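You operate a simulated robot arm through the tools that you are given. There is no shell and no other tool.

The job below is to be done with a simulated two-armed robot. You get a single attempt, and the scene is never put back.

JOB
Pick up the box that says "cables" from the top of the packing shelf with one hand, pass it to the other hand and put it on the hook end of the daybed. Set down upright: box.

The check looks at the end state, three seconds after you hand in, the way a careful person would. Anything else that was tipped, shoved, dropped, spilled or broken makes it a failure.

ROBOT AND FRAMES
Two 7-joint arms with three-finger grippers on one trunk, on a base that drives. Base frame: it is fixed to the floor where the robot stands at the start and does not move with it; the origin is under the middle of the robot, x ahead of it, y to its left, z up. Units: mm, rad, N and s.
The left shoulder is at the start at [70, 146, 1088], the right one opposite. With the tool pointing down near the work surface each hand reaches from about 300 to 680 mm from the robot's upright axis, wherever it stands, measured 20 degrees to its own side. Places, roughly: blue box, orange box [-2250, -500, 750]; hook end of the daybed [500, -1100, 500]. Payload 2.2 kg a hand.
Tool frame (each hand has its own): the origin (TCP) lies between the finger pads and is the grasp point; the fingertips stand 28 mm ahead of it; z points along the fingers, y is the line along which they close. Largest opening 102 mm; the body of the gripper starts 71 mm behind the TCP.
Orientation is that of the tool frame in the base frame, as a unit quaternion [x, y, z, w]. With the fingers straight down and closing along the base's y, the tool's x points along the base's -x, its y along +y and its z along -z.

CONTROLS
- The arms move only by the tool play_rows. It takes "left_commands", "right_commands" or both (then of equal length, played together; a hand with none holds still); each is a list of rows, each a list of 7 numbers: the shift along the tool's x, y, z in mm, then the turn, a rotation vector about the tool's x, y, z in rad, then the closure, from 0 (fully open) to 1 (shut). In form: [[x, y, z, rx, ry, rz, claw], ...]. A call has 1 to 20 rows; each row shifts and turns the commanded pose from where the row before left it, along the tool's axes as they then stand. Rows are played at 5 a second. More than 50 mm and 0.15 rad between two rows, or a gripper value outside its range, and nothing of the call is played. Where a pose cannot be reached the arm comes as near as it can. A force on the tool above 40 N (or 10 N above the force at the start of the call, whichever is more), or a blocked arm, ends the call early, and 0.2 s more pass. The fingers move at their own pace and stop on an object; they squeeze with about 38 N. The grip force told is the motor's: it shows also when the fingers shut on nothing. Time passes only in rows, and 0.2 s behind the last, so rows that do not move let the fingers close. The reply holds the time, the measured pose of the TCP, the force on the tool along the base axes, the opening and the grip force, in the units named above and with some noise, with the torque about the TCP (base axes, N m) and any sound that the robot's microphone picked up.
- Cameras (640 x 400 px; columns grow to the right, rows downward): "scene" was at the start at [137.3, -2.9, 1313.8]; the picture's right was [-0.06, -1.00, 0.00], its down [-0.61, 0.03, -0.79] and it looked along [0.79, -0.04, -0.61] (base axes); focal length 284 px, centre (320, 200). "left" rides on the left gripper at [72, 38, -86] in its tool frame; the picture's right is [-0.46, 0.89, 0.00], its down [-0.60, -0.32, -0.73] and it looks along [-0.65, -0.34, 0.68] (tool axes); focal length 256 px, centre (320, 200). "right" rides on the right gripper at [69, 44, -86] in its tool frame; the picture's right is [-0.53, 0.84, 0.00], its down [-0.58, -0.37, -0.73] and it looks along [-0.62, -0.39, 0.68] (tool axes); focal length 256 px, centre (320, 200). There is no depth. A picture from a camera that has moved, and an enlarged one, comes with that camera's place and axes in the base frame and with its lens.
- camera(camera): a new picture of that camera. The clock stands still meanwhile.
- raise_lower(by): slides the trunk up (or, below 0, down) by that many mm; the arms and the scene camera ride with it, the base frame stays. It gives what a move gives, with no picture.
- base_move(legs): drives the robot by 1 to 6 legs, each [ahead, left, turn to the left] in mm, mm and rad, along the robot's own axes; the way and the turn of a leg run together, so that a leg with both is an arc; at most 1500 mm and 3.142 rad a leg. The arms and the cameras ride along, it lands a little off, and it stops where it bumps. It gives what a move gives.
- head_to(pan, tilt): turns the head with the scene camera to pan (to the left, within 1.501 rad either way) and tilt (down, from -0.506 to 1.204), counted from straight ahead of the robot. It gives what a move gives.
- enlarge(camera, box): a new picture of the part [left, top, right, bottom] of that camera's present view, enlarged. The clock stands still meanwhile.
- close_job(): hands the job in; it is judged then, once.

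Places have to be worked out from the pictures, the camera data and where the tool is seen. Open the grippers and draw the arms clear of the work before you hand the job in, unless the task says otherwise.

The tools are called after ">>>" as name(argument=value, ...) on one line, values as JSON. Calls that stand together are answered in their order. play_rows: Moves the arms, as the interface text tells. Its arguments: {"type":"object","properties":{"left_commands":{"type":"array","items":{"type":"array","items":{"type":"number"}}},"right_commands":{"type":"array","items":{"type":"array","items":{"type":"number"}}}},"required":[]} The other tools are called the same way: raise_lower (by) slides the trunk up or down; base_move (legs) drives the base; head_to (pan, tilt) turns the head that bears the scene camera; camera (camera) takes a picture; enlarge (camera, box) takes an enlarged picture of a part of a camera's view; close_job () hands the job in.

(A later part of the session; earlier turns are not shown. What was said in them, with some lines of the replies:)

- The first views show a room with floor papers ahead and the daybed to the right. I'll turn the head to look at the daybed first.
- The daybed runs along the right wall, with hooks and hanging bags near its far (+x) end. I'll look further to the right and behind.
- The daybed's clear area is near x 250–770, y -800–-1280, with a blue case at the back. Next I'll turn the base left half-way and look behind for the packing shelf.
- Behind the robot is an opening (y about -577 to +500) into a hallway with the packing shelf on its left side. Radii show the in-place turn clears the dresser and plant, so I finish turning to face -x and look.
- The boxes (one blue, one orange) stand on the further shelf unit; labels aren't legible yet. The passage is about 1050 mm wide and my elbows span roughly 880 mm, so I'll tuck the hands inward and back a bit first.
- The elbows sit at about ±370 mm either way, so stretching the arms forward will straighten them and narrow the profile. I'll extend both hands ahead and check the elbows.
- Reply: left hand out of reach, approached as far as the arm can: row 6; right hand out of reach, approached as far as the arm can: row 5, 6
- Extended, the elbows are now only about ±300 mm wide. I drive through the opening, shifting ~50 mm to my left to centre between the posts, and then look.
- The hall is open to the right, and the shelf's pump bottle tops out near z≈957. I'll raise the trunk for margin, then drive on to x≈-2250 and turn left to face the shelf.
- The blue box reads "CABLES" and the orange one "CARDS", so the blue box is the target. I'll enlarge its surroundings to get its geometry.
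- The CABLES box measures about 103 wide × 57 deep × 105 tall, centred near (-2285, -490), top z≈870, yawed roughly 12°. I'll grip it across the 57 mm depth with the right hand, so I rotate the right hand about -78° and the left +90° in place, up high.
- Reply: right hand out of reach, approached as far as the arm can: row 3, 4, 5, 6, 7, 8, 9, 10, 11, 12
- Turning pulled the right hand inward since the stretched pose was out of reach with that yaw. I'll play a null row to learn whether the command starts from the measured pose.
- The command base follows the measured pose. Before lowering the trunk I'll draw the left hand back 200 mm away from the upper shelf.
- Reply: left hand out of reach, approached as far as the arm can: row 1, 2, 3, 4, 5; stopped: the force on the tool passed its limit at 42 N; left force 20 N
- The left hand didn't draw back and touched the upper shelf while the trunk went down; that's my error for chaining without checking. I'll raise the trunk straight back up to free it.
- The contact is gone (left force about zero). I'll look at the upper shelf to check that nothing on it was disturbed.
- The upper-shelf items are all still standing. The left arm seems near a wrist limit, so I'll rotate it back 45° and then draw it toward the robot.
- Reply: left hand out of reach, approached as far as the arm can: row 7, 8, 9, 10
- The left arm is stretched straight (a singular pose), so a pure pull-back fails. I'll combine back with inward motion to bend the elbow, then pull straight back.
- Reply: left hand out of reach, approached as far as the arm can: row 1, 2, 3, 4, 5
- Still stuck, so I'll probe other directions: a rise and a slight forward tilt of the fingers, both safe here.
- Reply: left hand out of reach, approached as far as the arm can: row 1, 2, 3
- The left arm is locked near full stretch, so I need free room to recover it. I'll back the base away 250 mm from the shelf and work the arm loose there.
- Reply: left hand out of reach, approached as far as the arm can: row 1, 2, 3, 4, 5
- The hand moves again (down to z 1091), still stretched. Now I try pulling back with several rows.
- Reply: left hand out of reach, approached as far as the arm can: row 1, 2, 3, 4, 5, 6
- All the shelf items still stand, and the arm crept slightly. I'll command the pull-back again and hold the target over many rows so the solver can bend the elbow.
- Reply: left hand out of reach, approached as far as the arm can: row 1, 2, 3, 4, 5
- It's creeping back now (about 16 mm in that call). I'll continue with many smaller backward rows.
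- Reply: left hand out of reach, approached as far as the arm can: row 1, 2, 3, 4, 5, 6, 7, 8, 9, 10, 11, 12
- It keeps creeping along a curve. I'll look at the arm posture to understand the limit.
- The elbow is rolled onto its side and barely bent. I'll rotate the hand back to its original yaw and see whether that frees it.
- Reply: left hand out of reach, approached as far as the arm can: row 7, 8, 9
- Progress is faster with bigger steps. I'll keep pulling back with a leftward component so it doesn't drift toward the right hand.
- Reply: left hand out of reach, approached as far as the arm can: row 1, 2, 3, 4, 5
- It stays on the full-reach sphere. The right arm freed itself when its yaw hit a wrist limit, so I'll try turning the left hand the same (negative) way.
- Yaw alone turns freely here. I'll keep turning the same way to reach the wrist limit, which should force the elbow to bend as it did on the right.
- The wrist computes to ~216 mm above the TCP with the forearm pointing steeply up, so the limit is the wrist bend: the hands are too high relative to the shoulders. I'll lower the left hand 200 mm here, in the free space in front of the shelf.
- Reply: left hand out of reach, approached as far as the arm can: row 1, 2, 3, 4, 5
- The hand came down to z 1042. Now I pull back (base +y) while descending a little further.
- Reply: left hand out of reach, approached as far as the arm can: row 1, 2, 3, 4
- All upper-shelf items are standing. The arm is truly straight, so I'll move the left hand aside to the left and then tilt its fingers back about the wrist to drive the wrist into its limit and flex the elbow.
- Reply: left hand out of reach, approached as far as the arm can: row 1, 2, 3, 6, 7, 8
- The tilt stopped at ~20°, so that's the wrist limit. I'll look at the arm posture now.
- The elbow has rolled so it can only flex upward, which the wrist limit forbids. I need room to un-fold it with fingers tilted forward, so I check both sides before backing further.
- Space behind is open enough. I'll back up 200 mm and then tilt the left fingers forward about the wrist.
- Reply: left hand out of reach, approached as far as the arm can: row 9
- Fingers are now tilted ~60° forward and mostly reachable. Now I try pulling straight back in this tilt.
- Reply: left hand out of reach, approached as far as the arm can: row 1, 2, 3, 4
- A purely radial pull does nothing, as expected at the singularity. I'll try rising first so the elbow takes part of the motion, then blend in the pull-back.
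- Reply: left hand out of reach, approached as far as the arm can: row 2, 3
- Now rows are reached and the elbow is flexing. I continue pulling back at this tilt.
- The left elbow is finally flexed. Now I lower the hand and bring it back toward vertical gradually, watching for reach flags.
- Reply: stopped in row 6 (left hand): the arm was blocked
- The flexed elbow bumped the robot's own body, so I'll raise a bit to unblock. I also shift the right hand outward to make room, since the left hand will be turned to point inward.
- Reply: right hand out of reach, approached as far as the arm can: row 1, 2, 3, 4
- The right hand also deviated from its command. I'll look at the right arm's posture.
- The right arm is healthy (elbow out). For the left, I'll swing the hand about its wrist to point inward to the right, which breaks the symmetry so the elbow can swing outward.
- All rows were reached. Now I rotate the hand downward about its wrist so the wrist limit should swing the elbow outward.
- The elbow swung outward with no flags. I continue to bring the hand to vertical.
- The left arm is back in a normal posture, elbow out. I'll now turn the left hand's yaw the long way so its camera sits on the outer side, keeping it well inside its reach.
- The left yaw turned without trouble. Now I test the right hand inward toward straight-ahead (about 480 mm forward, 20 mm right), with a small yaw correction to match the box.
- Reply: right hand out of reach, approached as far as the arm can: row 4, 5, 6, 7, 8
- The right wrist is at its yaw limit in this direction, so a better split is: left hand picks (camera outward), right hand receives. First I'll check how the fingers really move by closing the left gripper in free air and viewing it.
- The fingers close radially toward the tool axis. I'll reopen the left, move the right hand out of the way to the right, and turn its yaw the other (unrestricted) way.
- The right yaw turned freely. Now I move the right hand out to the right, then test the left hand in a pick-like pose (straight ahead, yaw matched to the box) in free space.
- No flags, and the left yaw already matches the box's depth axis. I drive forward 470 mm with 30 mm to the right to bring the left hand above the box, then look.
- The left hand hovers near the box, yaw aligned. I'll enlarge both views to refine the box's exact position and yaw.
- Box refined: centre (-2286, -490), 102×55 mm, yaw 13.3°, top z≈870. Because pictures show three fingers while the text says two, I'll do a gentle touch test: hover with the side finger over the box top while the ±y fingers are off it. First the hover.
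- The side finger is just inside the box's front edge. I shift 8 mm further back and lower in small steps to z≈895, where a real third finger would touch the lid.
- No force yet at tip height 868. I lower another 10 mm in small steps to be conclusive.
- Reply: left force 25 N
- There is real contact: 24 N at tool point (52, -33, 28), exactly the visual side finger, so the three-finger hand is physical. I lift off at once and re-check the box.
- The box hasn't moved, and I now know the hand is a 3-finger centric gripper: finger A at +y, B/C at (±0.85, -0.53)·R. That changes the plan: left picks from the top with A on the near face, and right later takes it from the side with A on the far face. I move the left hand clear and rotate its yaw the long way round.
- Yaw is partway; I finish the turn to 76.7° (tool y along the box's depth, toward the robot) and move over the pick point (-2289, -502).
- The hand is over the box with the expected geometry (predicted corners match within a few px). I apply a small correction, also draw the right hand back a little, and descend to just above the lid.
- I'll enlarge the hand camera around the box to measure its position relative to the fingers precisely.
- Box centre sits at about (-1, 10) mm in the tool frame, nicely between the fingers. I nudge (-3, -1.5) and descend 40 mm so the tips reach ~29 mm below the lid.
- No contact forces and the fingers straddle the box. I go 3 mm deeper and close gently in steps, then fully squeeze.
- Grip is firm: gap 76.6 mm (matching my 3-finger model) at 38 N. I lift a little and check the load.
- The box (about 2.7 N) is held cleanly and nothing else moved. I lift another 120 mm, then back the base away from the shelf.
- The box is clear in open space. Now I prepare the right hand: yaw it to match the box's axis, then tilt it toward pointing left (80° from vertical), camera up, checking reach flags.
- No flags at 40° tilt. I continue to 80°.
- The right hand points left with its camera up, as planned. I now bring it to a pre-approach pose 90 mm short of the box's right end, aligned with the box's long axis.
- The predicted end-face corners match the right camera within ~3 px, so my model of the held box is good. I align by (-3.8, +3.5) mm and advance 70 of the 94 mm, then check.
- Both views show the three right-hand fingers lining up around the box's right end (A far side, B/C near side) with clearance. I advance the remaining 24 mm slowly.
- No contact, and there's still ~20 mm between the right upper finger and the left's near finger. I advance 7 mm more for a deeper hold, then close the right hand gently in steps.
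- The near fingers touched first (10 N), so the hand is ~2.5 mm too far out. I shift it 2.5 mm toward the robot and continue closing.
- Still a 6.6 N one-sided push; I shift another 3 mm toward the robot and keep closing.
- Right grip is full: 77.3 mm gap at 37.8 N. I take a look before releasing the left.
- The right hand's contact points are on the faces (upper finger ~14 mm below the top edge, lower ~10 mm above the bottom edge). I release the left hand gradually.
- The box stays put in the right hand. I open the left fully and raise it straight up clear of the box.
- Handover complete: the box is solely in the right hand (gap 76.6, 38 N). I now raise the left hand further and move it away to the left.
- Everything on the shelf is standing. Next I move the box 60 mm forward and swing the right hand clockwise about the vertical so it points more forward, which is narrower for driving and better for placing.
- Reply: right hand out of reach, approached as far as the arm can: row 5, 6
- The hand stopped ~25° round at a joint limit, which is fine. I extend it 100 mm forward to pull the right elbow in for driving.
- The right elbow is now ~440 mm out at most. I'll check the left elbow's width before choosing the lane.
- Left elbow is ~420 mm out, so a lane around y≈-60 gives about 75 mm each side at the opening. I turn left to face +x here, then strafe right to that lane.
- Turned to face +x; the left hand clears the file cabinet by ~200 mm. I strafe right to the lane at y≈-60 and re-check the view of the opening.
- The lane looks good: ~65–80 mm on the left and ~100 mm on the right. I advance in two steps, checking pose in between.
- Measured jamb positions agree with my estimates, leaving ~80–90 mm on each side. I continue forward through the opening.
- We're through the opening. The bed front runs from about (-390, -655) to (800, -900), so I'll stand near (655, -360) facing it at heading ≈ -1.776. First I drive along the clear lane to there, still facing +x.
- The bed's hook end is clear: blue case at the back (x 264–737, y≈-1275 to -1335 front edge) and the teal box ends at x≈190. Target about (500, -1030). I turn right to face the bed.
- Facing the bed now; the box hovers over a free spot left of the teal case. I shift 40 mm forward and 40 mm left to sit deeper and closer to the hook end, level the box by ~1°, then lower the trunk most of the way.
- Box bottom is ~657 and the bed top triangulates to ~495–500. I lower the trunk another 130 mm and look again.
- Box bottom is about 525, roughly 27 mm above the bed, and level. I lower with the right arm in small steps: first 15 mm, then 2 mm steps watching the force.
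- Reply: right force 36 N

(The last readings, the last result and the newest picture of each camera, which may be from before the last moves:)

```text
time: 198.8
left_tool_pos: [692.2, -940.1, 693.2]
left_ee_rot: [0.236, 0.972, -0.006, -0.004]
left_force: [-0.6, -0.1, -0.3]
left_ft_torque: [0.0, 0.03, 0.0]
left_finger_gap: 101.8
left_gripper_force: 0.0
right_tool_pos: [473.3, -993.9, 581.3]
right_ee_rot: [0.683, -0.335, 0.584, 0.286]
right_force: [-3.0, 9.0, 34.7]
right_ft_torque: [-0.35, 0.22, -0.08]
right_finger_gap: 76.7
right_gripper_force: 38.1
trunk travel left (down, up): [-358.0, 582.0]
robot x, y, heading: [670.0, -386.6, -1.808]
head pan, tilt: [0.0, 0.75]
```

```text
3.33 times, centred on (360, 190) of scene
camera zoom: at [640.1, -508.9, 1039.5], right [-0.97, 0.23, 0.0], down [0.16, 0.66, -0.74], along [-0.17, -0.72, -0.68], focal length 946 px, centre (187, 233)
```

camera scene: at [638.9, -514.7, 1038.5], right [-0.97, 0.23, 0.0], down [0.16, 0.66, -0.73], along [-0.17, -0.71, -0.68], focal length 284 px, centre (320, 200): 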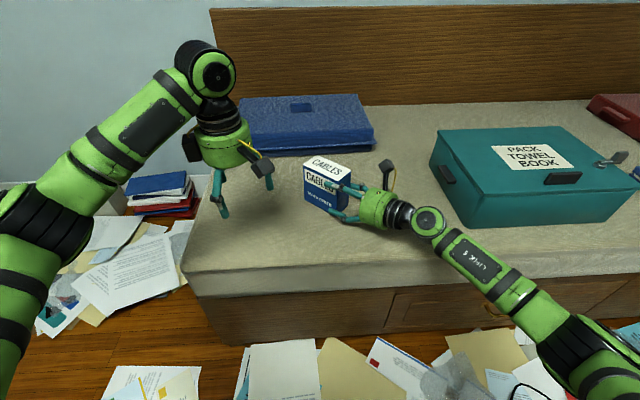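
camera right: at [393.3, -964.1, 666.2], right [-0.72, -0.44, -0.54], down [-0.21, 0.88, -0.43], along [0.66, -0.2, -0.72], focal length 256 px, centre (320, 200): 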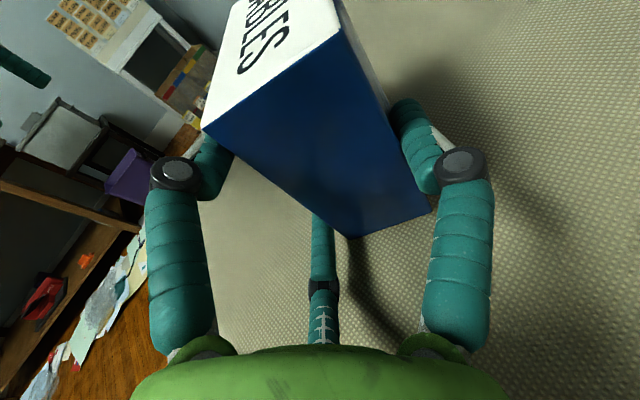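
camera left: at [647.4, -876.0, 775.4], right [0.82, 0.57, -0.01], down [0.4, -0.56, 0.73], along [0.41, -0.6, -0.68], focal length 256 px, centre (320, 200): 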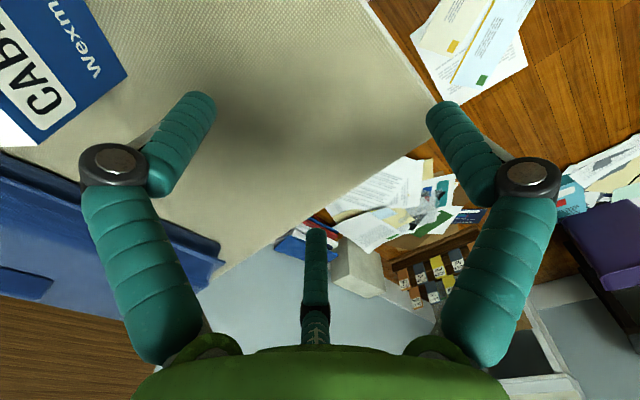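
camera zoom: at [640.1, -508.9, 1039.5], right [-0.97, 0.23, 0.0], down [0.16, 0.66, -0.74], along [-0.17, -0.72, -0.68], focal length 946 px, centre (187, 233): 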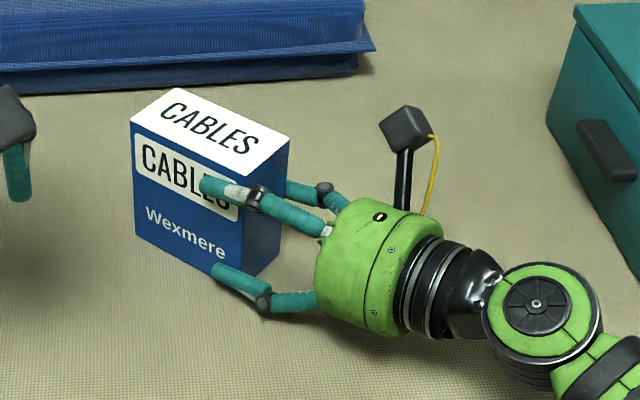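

Contact came sooner than expected: 35 N with the hand at z≈582, so the bed top is nearer 522. I back the command up to relieve the pressure and inspect what is touching.

>>> play_rows(right_commands=[[4, 0, -0.7, 0, 0, 0, 0.6], [0, 0, 0, 0, 0, 0, 0.6]])

>>> enlarge(camera="scene", box=[290, 140, 400, 230])

>>> camera(camera="right")

>>> camera(camera="left")

```text
time: 199.3
left_tool_pos: [692.6, -941.7, 691.2]
left_ee_rot: [0.235, 0.972, -0.005, -0.005]
left_force: [0.1, -0.1, -0.1]
left_ft_torque: [0.02, -0.04, 0.01]
left_finger_gap: 102.1
left_gripper_force: 0.1
right_tool_pos: [473.6, -994.5, 581.2]
right_ee_rot: [0.685, -0.336, 0.581, 0.283]
right_force: [0.9, 1.8, 24.8]
right_ft_torque: [-1.85, -0.55, 0.11]
right_finger_gap: 76.5
right_gripper_force: 38.4
trunk travel left (down, up): [-358.0, 582.0]
robot x, y, heading: [668.8, -385.3, -1.808]
head pan, tilt: [0.0, 0.75]
```

```text
4.44 times, centred on (345, 185) of scene
camera zoom: at [640.0, -510.7, 1039.0], right [-0.97, 0.23, 0.0], down [0.16, 0.66, -0.73], along [-0.17, -0.71, -0.68], focal length 1261 px, centre (209, 267)
```

zoom: 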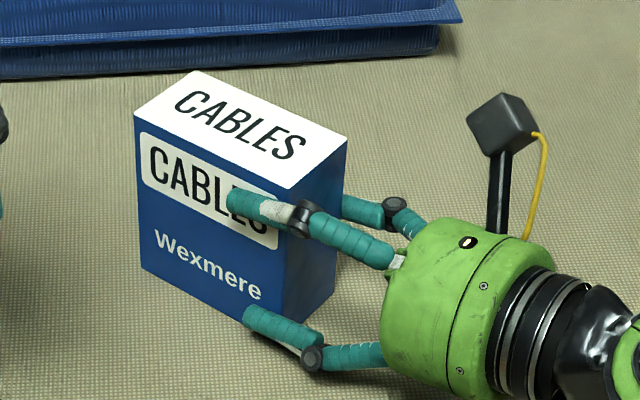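

```text
taken
camera right: at [393.6, -962.6, 663.4], right [-0.72, -0.45, -0.53], down [-0.21, 0.87, -0.45], along [0.66, -0.21, -0.72], focal length 256 px, centre (320, 200)
```

right: 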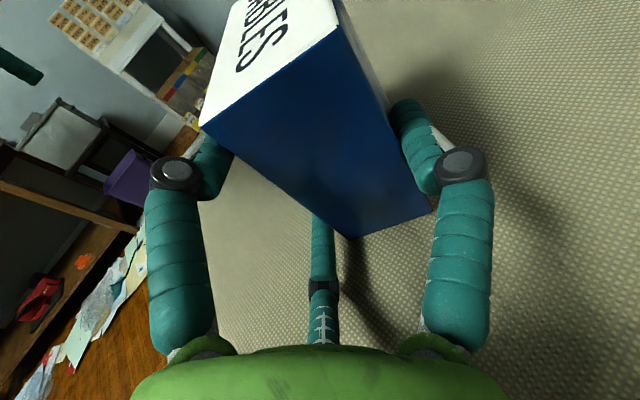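

```text
taken
camera left: at [648.4, -873.1, 777.5], right [0.82, 0.57, -0.01], down [0.4, -0.55, 0.73], along [0.41, -0.6, -0.68], focal length 256 px, centre (320, 200)
```

left: 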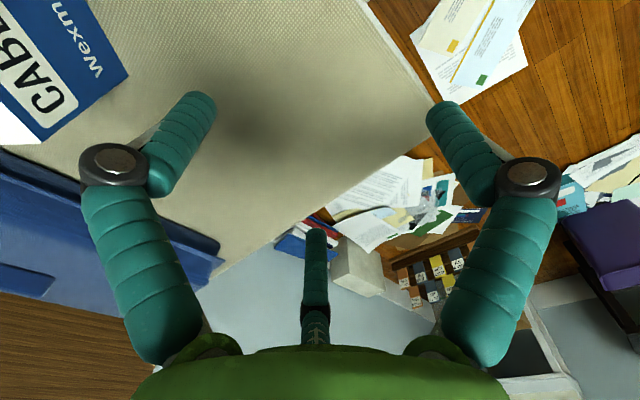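

The contact point computes to under the box itself (leading part, then right part), so the box bottom is on the bed; bed top ≈ 523. I relax the pressure by another 7 mm of command before releasing.

>>> play_rows(right_commands=[[3.5, 0, -0.6, 0, 0, 0, 0.6], [3.4, 0, -0.6, 0, 0, 0, 0.6], [0, 0, 0, 0, 0, 0, 0.6]])

```text
time: 200.2
left_tool_pos: [693.7, -941.4, 691.7]
left_ee_rot: [0.236, 0.972, -0.004, -0.004]
left_force: [0.3, -0.1, 0.2]
left_ft_torque: [-0.03, 0.02, 0.0]
left_finger_gap: 102.3
left_gripper_force: 0.0
right_tool_pos: [474.1, -995.3, 582.5]
right_ee_rot: [0.687, -0.339, 0.579, 0.28]
right_force: [2.4, -4.4, 14.1]
right_ft_torque: [-1.73, -0.61, 0.16]
right_finger_gap: 76.6
right_gripper_force: 38.1
trunk travel left (down, up): [-358.0, 582.0]
robot x, y, heading: [670.8, -390.4, -1.81]
head pan, tilt: [0.0, 0.75]
```

The contact has moved to the box's leading bottom edge, so the box is pitched ~0.8° nose-down. I rotate the hand +0.013 rad to level it.

>>> play_rows(right_commands=[[0, 0, 0, 0, 0.013, 0, 0.6], [0, 0, 0, 0, 0, 0, 0.6]])

```text
time: 200.8
left_tool_pos: [692.7, -941.7, 691.4]
left_ee_rot: [0.237, 0.972, -0.004, -0.004]
left_force: [-0.5, 0.4, -0.2]
left_ft_torque: [-0.03, -0.01, 0.0]
left_finger_gap: 102.1
left_gripper_force: 0.0
right_tool_pos: [473.4, -993.3, 581.0]
right_ee_rot: [0.684, -0.337, 0.582, 0.282]
right_force: [0.1, -0.6, 14.1]
right_ft_torque: [-0.32, 0.55, 0.05]
right_finger_gap: 76.5
right_gripper_force: 38.2
trunk travel left (down, up): [-358.0, 582.0]
robot x, y, heading: [670.4, -390.0, -1.804]
head pan, tilt: [0.0, 0.75]
```

Now the load is at the right-far corner, so I over-rotated slightly and the far side is a touch low. I apply small corrections (ry -0.006, rz -0.012) and re-measure.

>>> play_rows(right_commands=[[0, 0, 0, 0, -0.006, -0.012, 0.6], [0, 0, 0, 0, 0, 0, 0.6]])

```text
time: 201.3
left_tool_pos: [692.5, -941.5, 691.4]
left_ee_rot: [0.237, 0.972, -0.004, -0.005]
left_force: [0.6, 0.2, -1.0]
left_ft_torque: [-0.01, -0.02, 0.02]
left_finger_gap: 101.7
left_gripper_force: 0.1
right_tool_pos: [473.0, -994.1, 581.1]
right_ee_rot: [0.687, -0.334, 0.58, 0.283]
right_force: [0.7, -0.1, 13.6]
right_ft_torque: [-0.06, -0.16, -0.11]
right_finger_gap: 76.3
right_gripper_force: 37.9
trunk travel left (down, up): [-358.0, 582.0]
robot x, y, heading: [666.7, -390.9, -1.806]
head pan, tilt: [0.0, 0.75]
```

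The load is now inside the box's footprint, so it sits flush. I relax the remaining push by 4.5 mm of command, then open the right hand only slightly.

>>> play_rows(right_commands=[[2.2, 0, -0.4, 0, 0, 0, 0.6], [2.2, 0, -0.4, 0, 0, 0, 0.6], [0, 0, 0, 0, 0, 0, 0.6]])

```text
time: 202.2
left_tool_pos: [693.6, -942.4, 689.0]
left_ee_rot: [0.236, 0.972, -0.004, -0.004]
left_force: [-0.2, -0.6, 0.8]
left_ft_torque: [-0.02, -0.03, 0.02]
left_finger_gap: 102.0
left_gripper_force: 0.0
right_tool_pos: [473.0, -994.0, 581.9]
right_ee_rot: [0.689, -0.335, 0.578, 0.281]
right_force: [-0.1, -0.5, -0.1]
right_ft_torque: [-0.05, -0.03, 0.01]
right_finger_gap: 76.2
right_gripper_force: 37.7
trunk travel left (down, up): [-358.0, 582.0]
robot x, y, heading: [668.4, -391.3, -1.807]
head pan, tilt: [0.0, 0.75]
```

Force is essentially zero with the box just resting. I open the right hand gently to about 81 mm and check.

>>> play_rows(right_commands=[[-1, 0, 0.2, 0, 0, 0, 0.6], [0, 0, 0, 0, 0, 0, 0.27], [0, 0, 0, 0, 0, 0, 0.25], [0, 0, 0, 0, 0, 0, 0.235], [0, 0, 0, 0, 0, 0, 0.22], [0, 0, 0, 0, 0, 0, 0.21]])

>>> enlarge(camera="scene", box=[290, 140, 400, 230])

>>> camera(camera="right")

```text
time: 203.6
left_tool_pos: [692.0, -943.1, 689.4]
left_ee_rot: [0.236, 0.972, -0.003, -0.005]
left_force: [0.3, -0.2, -0.2]
left_ft_torque: [0.04, -0.02, 0.0]
left_finger_gap: 102.0
left_gripper_force: 0.0
right_tool_pos: [473.0, -995.7, 582.8]
right_ee_rot: [0.687, -0.335, 0.58, 0.283]
right_force: [-0.5, 0.3, -0.9]
right_ft_torque: [-0.01, -0.02, 0.04]
right_finger_gap: 80.5
right_gripper_force: 0.0
trunk travel left (down, up): [-358.0, 582.0]
robot x, y, heading: [668.1, -387.1, -1.807]
head pan, tilt: [0.0, 0.75]
```

```text
4.44 times, centred on (345, 185) of scene
camera zoom: at [638.9, -514.6, 1038.5], right [-0.97, 0.23, 0.0], down [0.16, 0.66, -0.73], along [-0.17, -0.71, -0.68], focal length 1261 px, centre (209, 267)
```

zoom: 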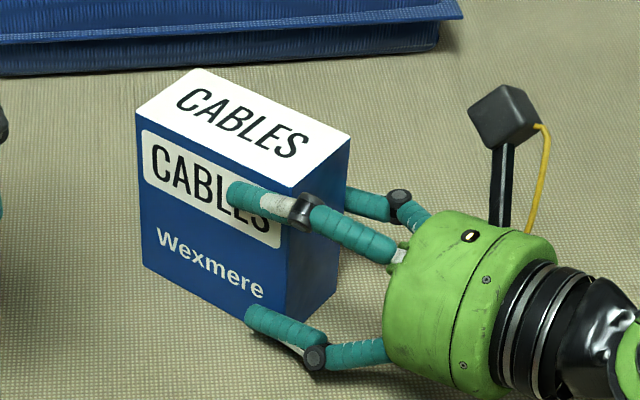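

```text
taken
camera right: at [393.4, -963.3, 666.4], right [-0.72, -0.45, -0.53], down [-0.22, 0.87, -0.45], along [0.66, -0.21, -0.72], focal length 256 px, centre (320, 200)
```

right: 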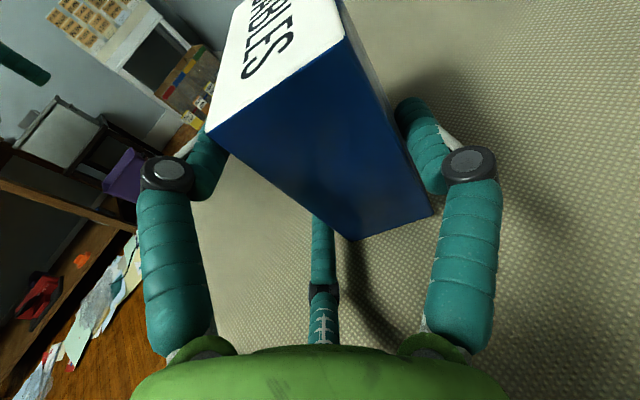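

The box stands on the bed, free of the fingers (grip 0 N). I raise the hand a few mm while opening a bit more, then retract straight back along its axis.

>>> play_rows(right_commands=[[2.0, 0, -0.4, 0, 0, 0, 0.19], [2.5, 0, -0.4, 0, 0, 0, 0.165], [2.5, 0, -0.4, 0, 0, 0, 0.14], [0, 0, 0, 0, 0, 0, 0.14]])

>>> enlarge(camera="scene", box=[290, 140, 400, 230])

```text
time: 204.6
left_tool_pos: [693.0, -943.2, 690.0]
left_ee_rot: [0.236, 0.972, -0.004, -0.004]
left_force: [0.6, 0.0, 0.4]
left_ft_torque: [-0.03, -0.02, 0.01]
left_finger_gap: 101.9
left_gripper_force: 0.1
right_tool_pos: [472.9, -995.7, 590.8]
right_ee_rot: [0.687, -0.335, 0.579, 0.283]
right_force: [0.5, 0.1, 0.6]
right_ft_torque: [0.01, 0.0, 0.02]
right_finger_gap: 87.5
right_gripper_force: 0.0
trunk travel left (down, up): [-358.0, 582.0]
robot x, y, heading: [673.1, -384.2, -1.808]
head pan, tilt: [0.0, 0.75]
```

```text
4.44 times, centred on (345, 185) of scene
camera zoom: at [638.9, -514.6, 1038.5], right [-0.97, 0.23, 0.0], down [0.16, 0.66, -0.73], along [-0.17, -0.71, -0.68], focal length 1261 px, centre (209, 267)
```

zoom: 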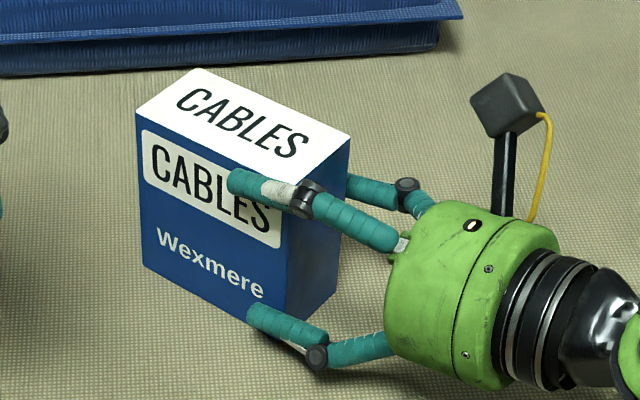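

Clearances look fine all round. I retract along the hand's axis 80 mm.

>>> play_rows(right_commands=[[0, 0.8, -8, 0, 0, 0, 0.14], [0, 0, -10, 0, 0, 0, 0.14], [0, 0, -10, 0, 0, 0, 0.14], [0, 0, -12, 0, 0, 0, 0.14], [0, 0, -20, 0, 0, 0, 0.14], [0, 0, -20, 0, 0, 0, 0.1]])

>>> camera(camera="scene")

>>> enlarge(camera="scene", box=[290, 140, 400, 230])

>>> camera(camera="right")

```text
time: 205.9
left_tool_pos: [693.5, -943.7, 689.0]
left_ee_rot: [0.236, 0.972, -0.003, -0.004]
left_force: [0.4, 0.9, 0.3]
left_ft_torque: [0.01, -0.02, 0.03]
left_finger_gap: 102.1
left_gripper_force: 0.1
right_tool_pos: [423.2, -933.2, 603.1]
right_ee_rot: [0.687, -0.335, 0.58, 0.283]
right_force: [0.3, -0.5, -0.6]
right_ft_torque: [0.0, -0.01, 0.01]
right_finger_gap: 91.7
right_gripper_force: 0.2
trunk travel left (down, up): [-358.0, 582.0]
robot x, y, heading: [670.3, -388.3, -1.808]
head pan, tilt: [0.0, 0.75]
```

```text
taken
camera scene: at [638.8, -514.3, 1038.5], right [-0.97, 0.23, 0.0], down [0.16, 0.66, -0.73], along [-0.17, -0.71, -0.68], focal length 284 px, centre (320, 200)
```

scene: 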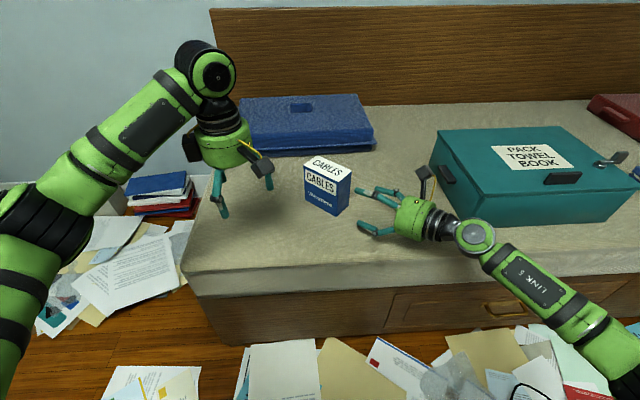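

```text
4.44 times, centred on (345, 185) of scene
camera zoom: at [638.8, -514.3, 1038.5], right [-0.97, 0.23, 0.0], down [0.16, 0.66, -0.73], along [-0.17, -0.71, -0.68], focal length 1261 px, centre (209, 267)
```

zoom: 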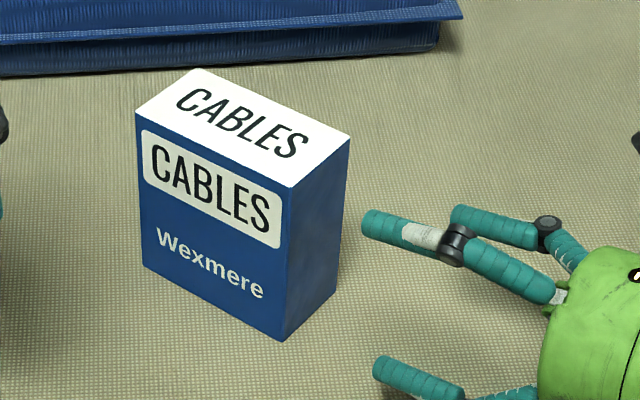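

```text
taken
camera right: at [343.6, -902.0, 686.1], right [-0.72, -0.45, -0.53], down [-0.22, 0.87, -0.44], along [0.66, -0.21, -0.72], focal length 256 px, centre (320, 200)
```

right: 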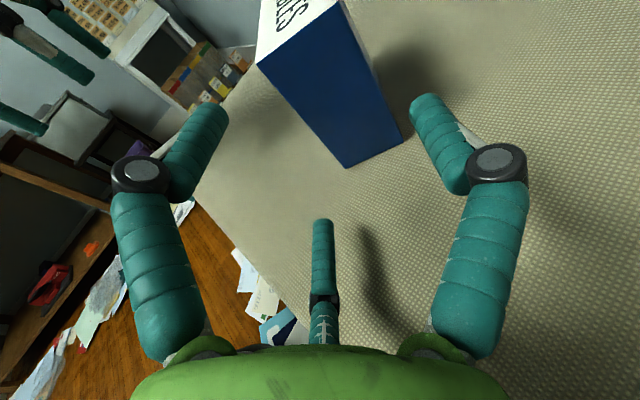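

The box stands upright and square on the bed, with both hands clear. I raise the trunk, open the right hand fully, and back the robot away from the bed.

>>> raise_lower(by=250)

>>> play_rows(right_commands=[[0, 0, 0, 0, 0, 0, 0], [0, 0, 0, 0, 0, 0, 0]])

>>> base_move(legs=[[-300, 0, 0]])

>>> camera(camera="scene")

>>> enlarge(camera="scene", box=[200, 60, 480, 240])

```text
time: 208.5
left_tool_pos: [692.7, -942.8, 940.7]
left_ee_rot: [0.236, 0.972, -0.004, -0.005]
left_force: [0.4, 0.4, 0.1]
left_ft_torque: [-0.01, 0.0, -0.01]
left_finger_gap: 101.9
left_gripper_force: 0.1
right_tool_pos: [422.8, -934.6, 853.1]
right_ee_rot: [0.687, -0.335, 0.579, 0.284]
right_force: [0.2, 0.0, 0.6]
right_ft_torque: [-0.01, 0.0, -0.02]
right_finger_gap: 91.9
right_gripper_force: 0.1
trunk travel left (down, up): [-608.0, 332.0]
robot x, y, heading: [671.1, -387.4, -1.807]
head pan, tilt: [0.0, 0.75]
```

```text
time: 209.1
left_tool_pos: [693.1, -943.4, 939.8]
left_ee_rot: [0.236, 0.972, -0.004, -0.004]
left_force: [-0.3, -1.6, -0.3]
left_ft_torque: [0.0, 0.01, -0.03]
left_finger_gap: 102.1
left_gripper_force: 0.1
right_tool_pos: [422.8, -934.2, 853.6]
right_ee_rot: [0.688, -0.334, 0.579, 0.282]
right_force: [0.9, 0.1, 1.0]
right_ft_torque: [-0.01, -0.01, -0.02]
right_finger_gap: 101.9
right_gripper_force: 0.0
trunk travel left (down, up): [-608.0, 332.0]
robot x, y, heading: [670.7, -387.7, -1.803]
head pan, tilt: [0.0, 0.75]
```

```text
time: 211.2
left_tool_pos: [762.3, -657.2, 940.3]
left_ee_rot: [0.234, 0.972, -0.003, -0.004]
left_force: [0.2, 1.2, 0.6]
left_ft_torque: [0.0, -0.03, -0.06]
left_finger_gap: 101.9
left_gripper_force: 0.0
right_tool_pos: [492.4, -648.7, 853.7]
right_ee_rot: [0.687, -0.333, 0.58, 0.282]
right_force: [0.4, 0.3, -0.2]
right_ft_torque: [0.0, -0.01, -0.07]
right_finger_gap: 102.0
right_gripper_force: 0.1
trunk travel left (down, up): [-608.0, 332.0]
robot x, y, heading: [740.0, -100.8, -1.808]
head pan, tilt: [0.0, 0.75]
```

```text
taken
camera scene: at [707.2, -229.5, 1288.5], right [-0.97, 0.23, 0.0], down [0.16, 0.66, -0.73], along [-0.17, -0.71, -0.68], focal length 284 px, centre (320, 200)
```

scene: 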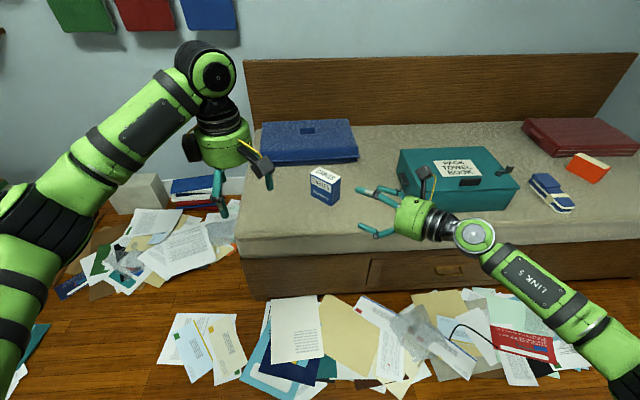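

```text
2.22 times, centred on (340, 150) of scene
camera zoom: at [707.2, -229.5, 1288.5], right [-0.97, 0.23, 0.0], down [0.16, 0.66, -0.73], along [-0.17, -0.71, -0.68], focal length 630 px, centre (276, 311)
```

zoom: 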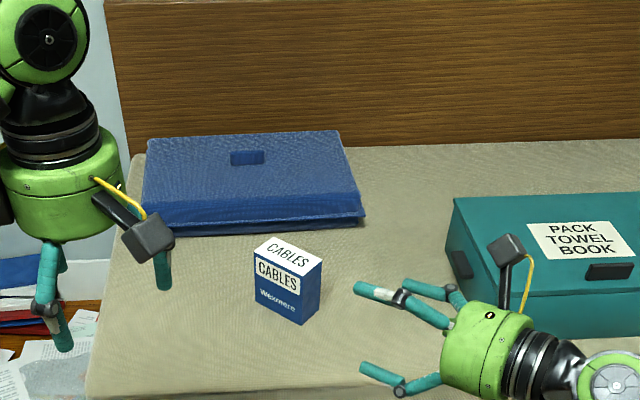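

The box stands upright on the hook end of the daybed between the blue case and the front edge. Nothing else has moved, both grippers are open, and the arms are clear, so I hand the job in.

>>> close_job()

```text
The job is handed in.
```

The "CABLES" box is standing upright on the hook end of the daybed, at about (500, -1040), in front of the blue case. The job is handed in. I picked it up with the left hand, passed it to the right hand in mid-air, and set it down with the right. Both grippers are open and the arms are clear of the bed.

- **Contact with the upper shelf:** early on, the left hand's camera touched the front corner of the shelf above the packing area with about 42 N. The move stopped by itself. I checked afterwards and everything on that shelf was still standing.
- **Test press on the box:** I pressed lightly on the box lid (about 24 N) to find out how the gripper fingers really work. The hand turned out to have three fingers, not two. The box did not move.
- **Papers on the floor:** I drove close to or over some of the loose papers in front of the packing shelf. I saw no sign that any of them moved, but I did not check each one.

In the last pictures nothing else looked tipped or out of place. I last saw the packing shelf shortly after lifting the box off it, and the daybed just before handing in.
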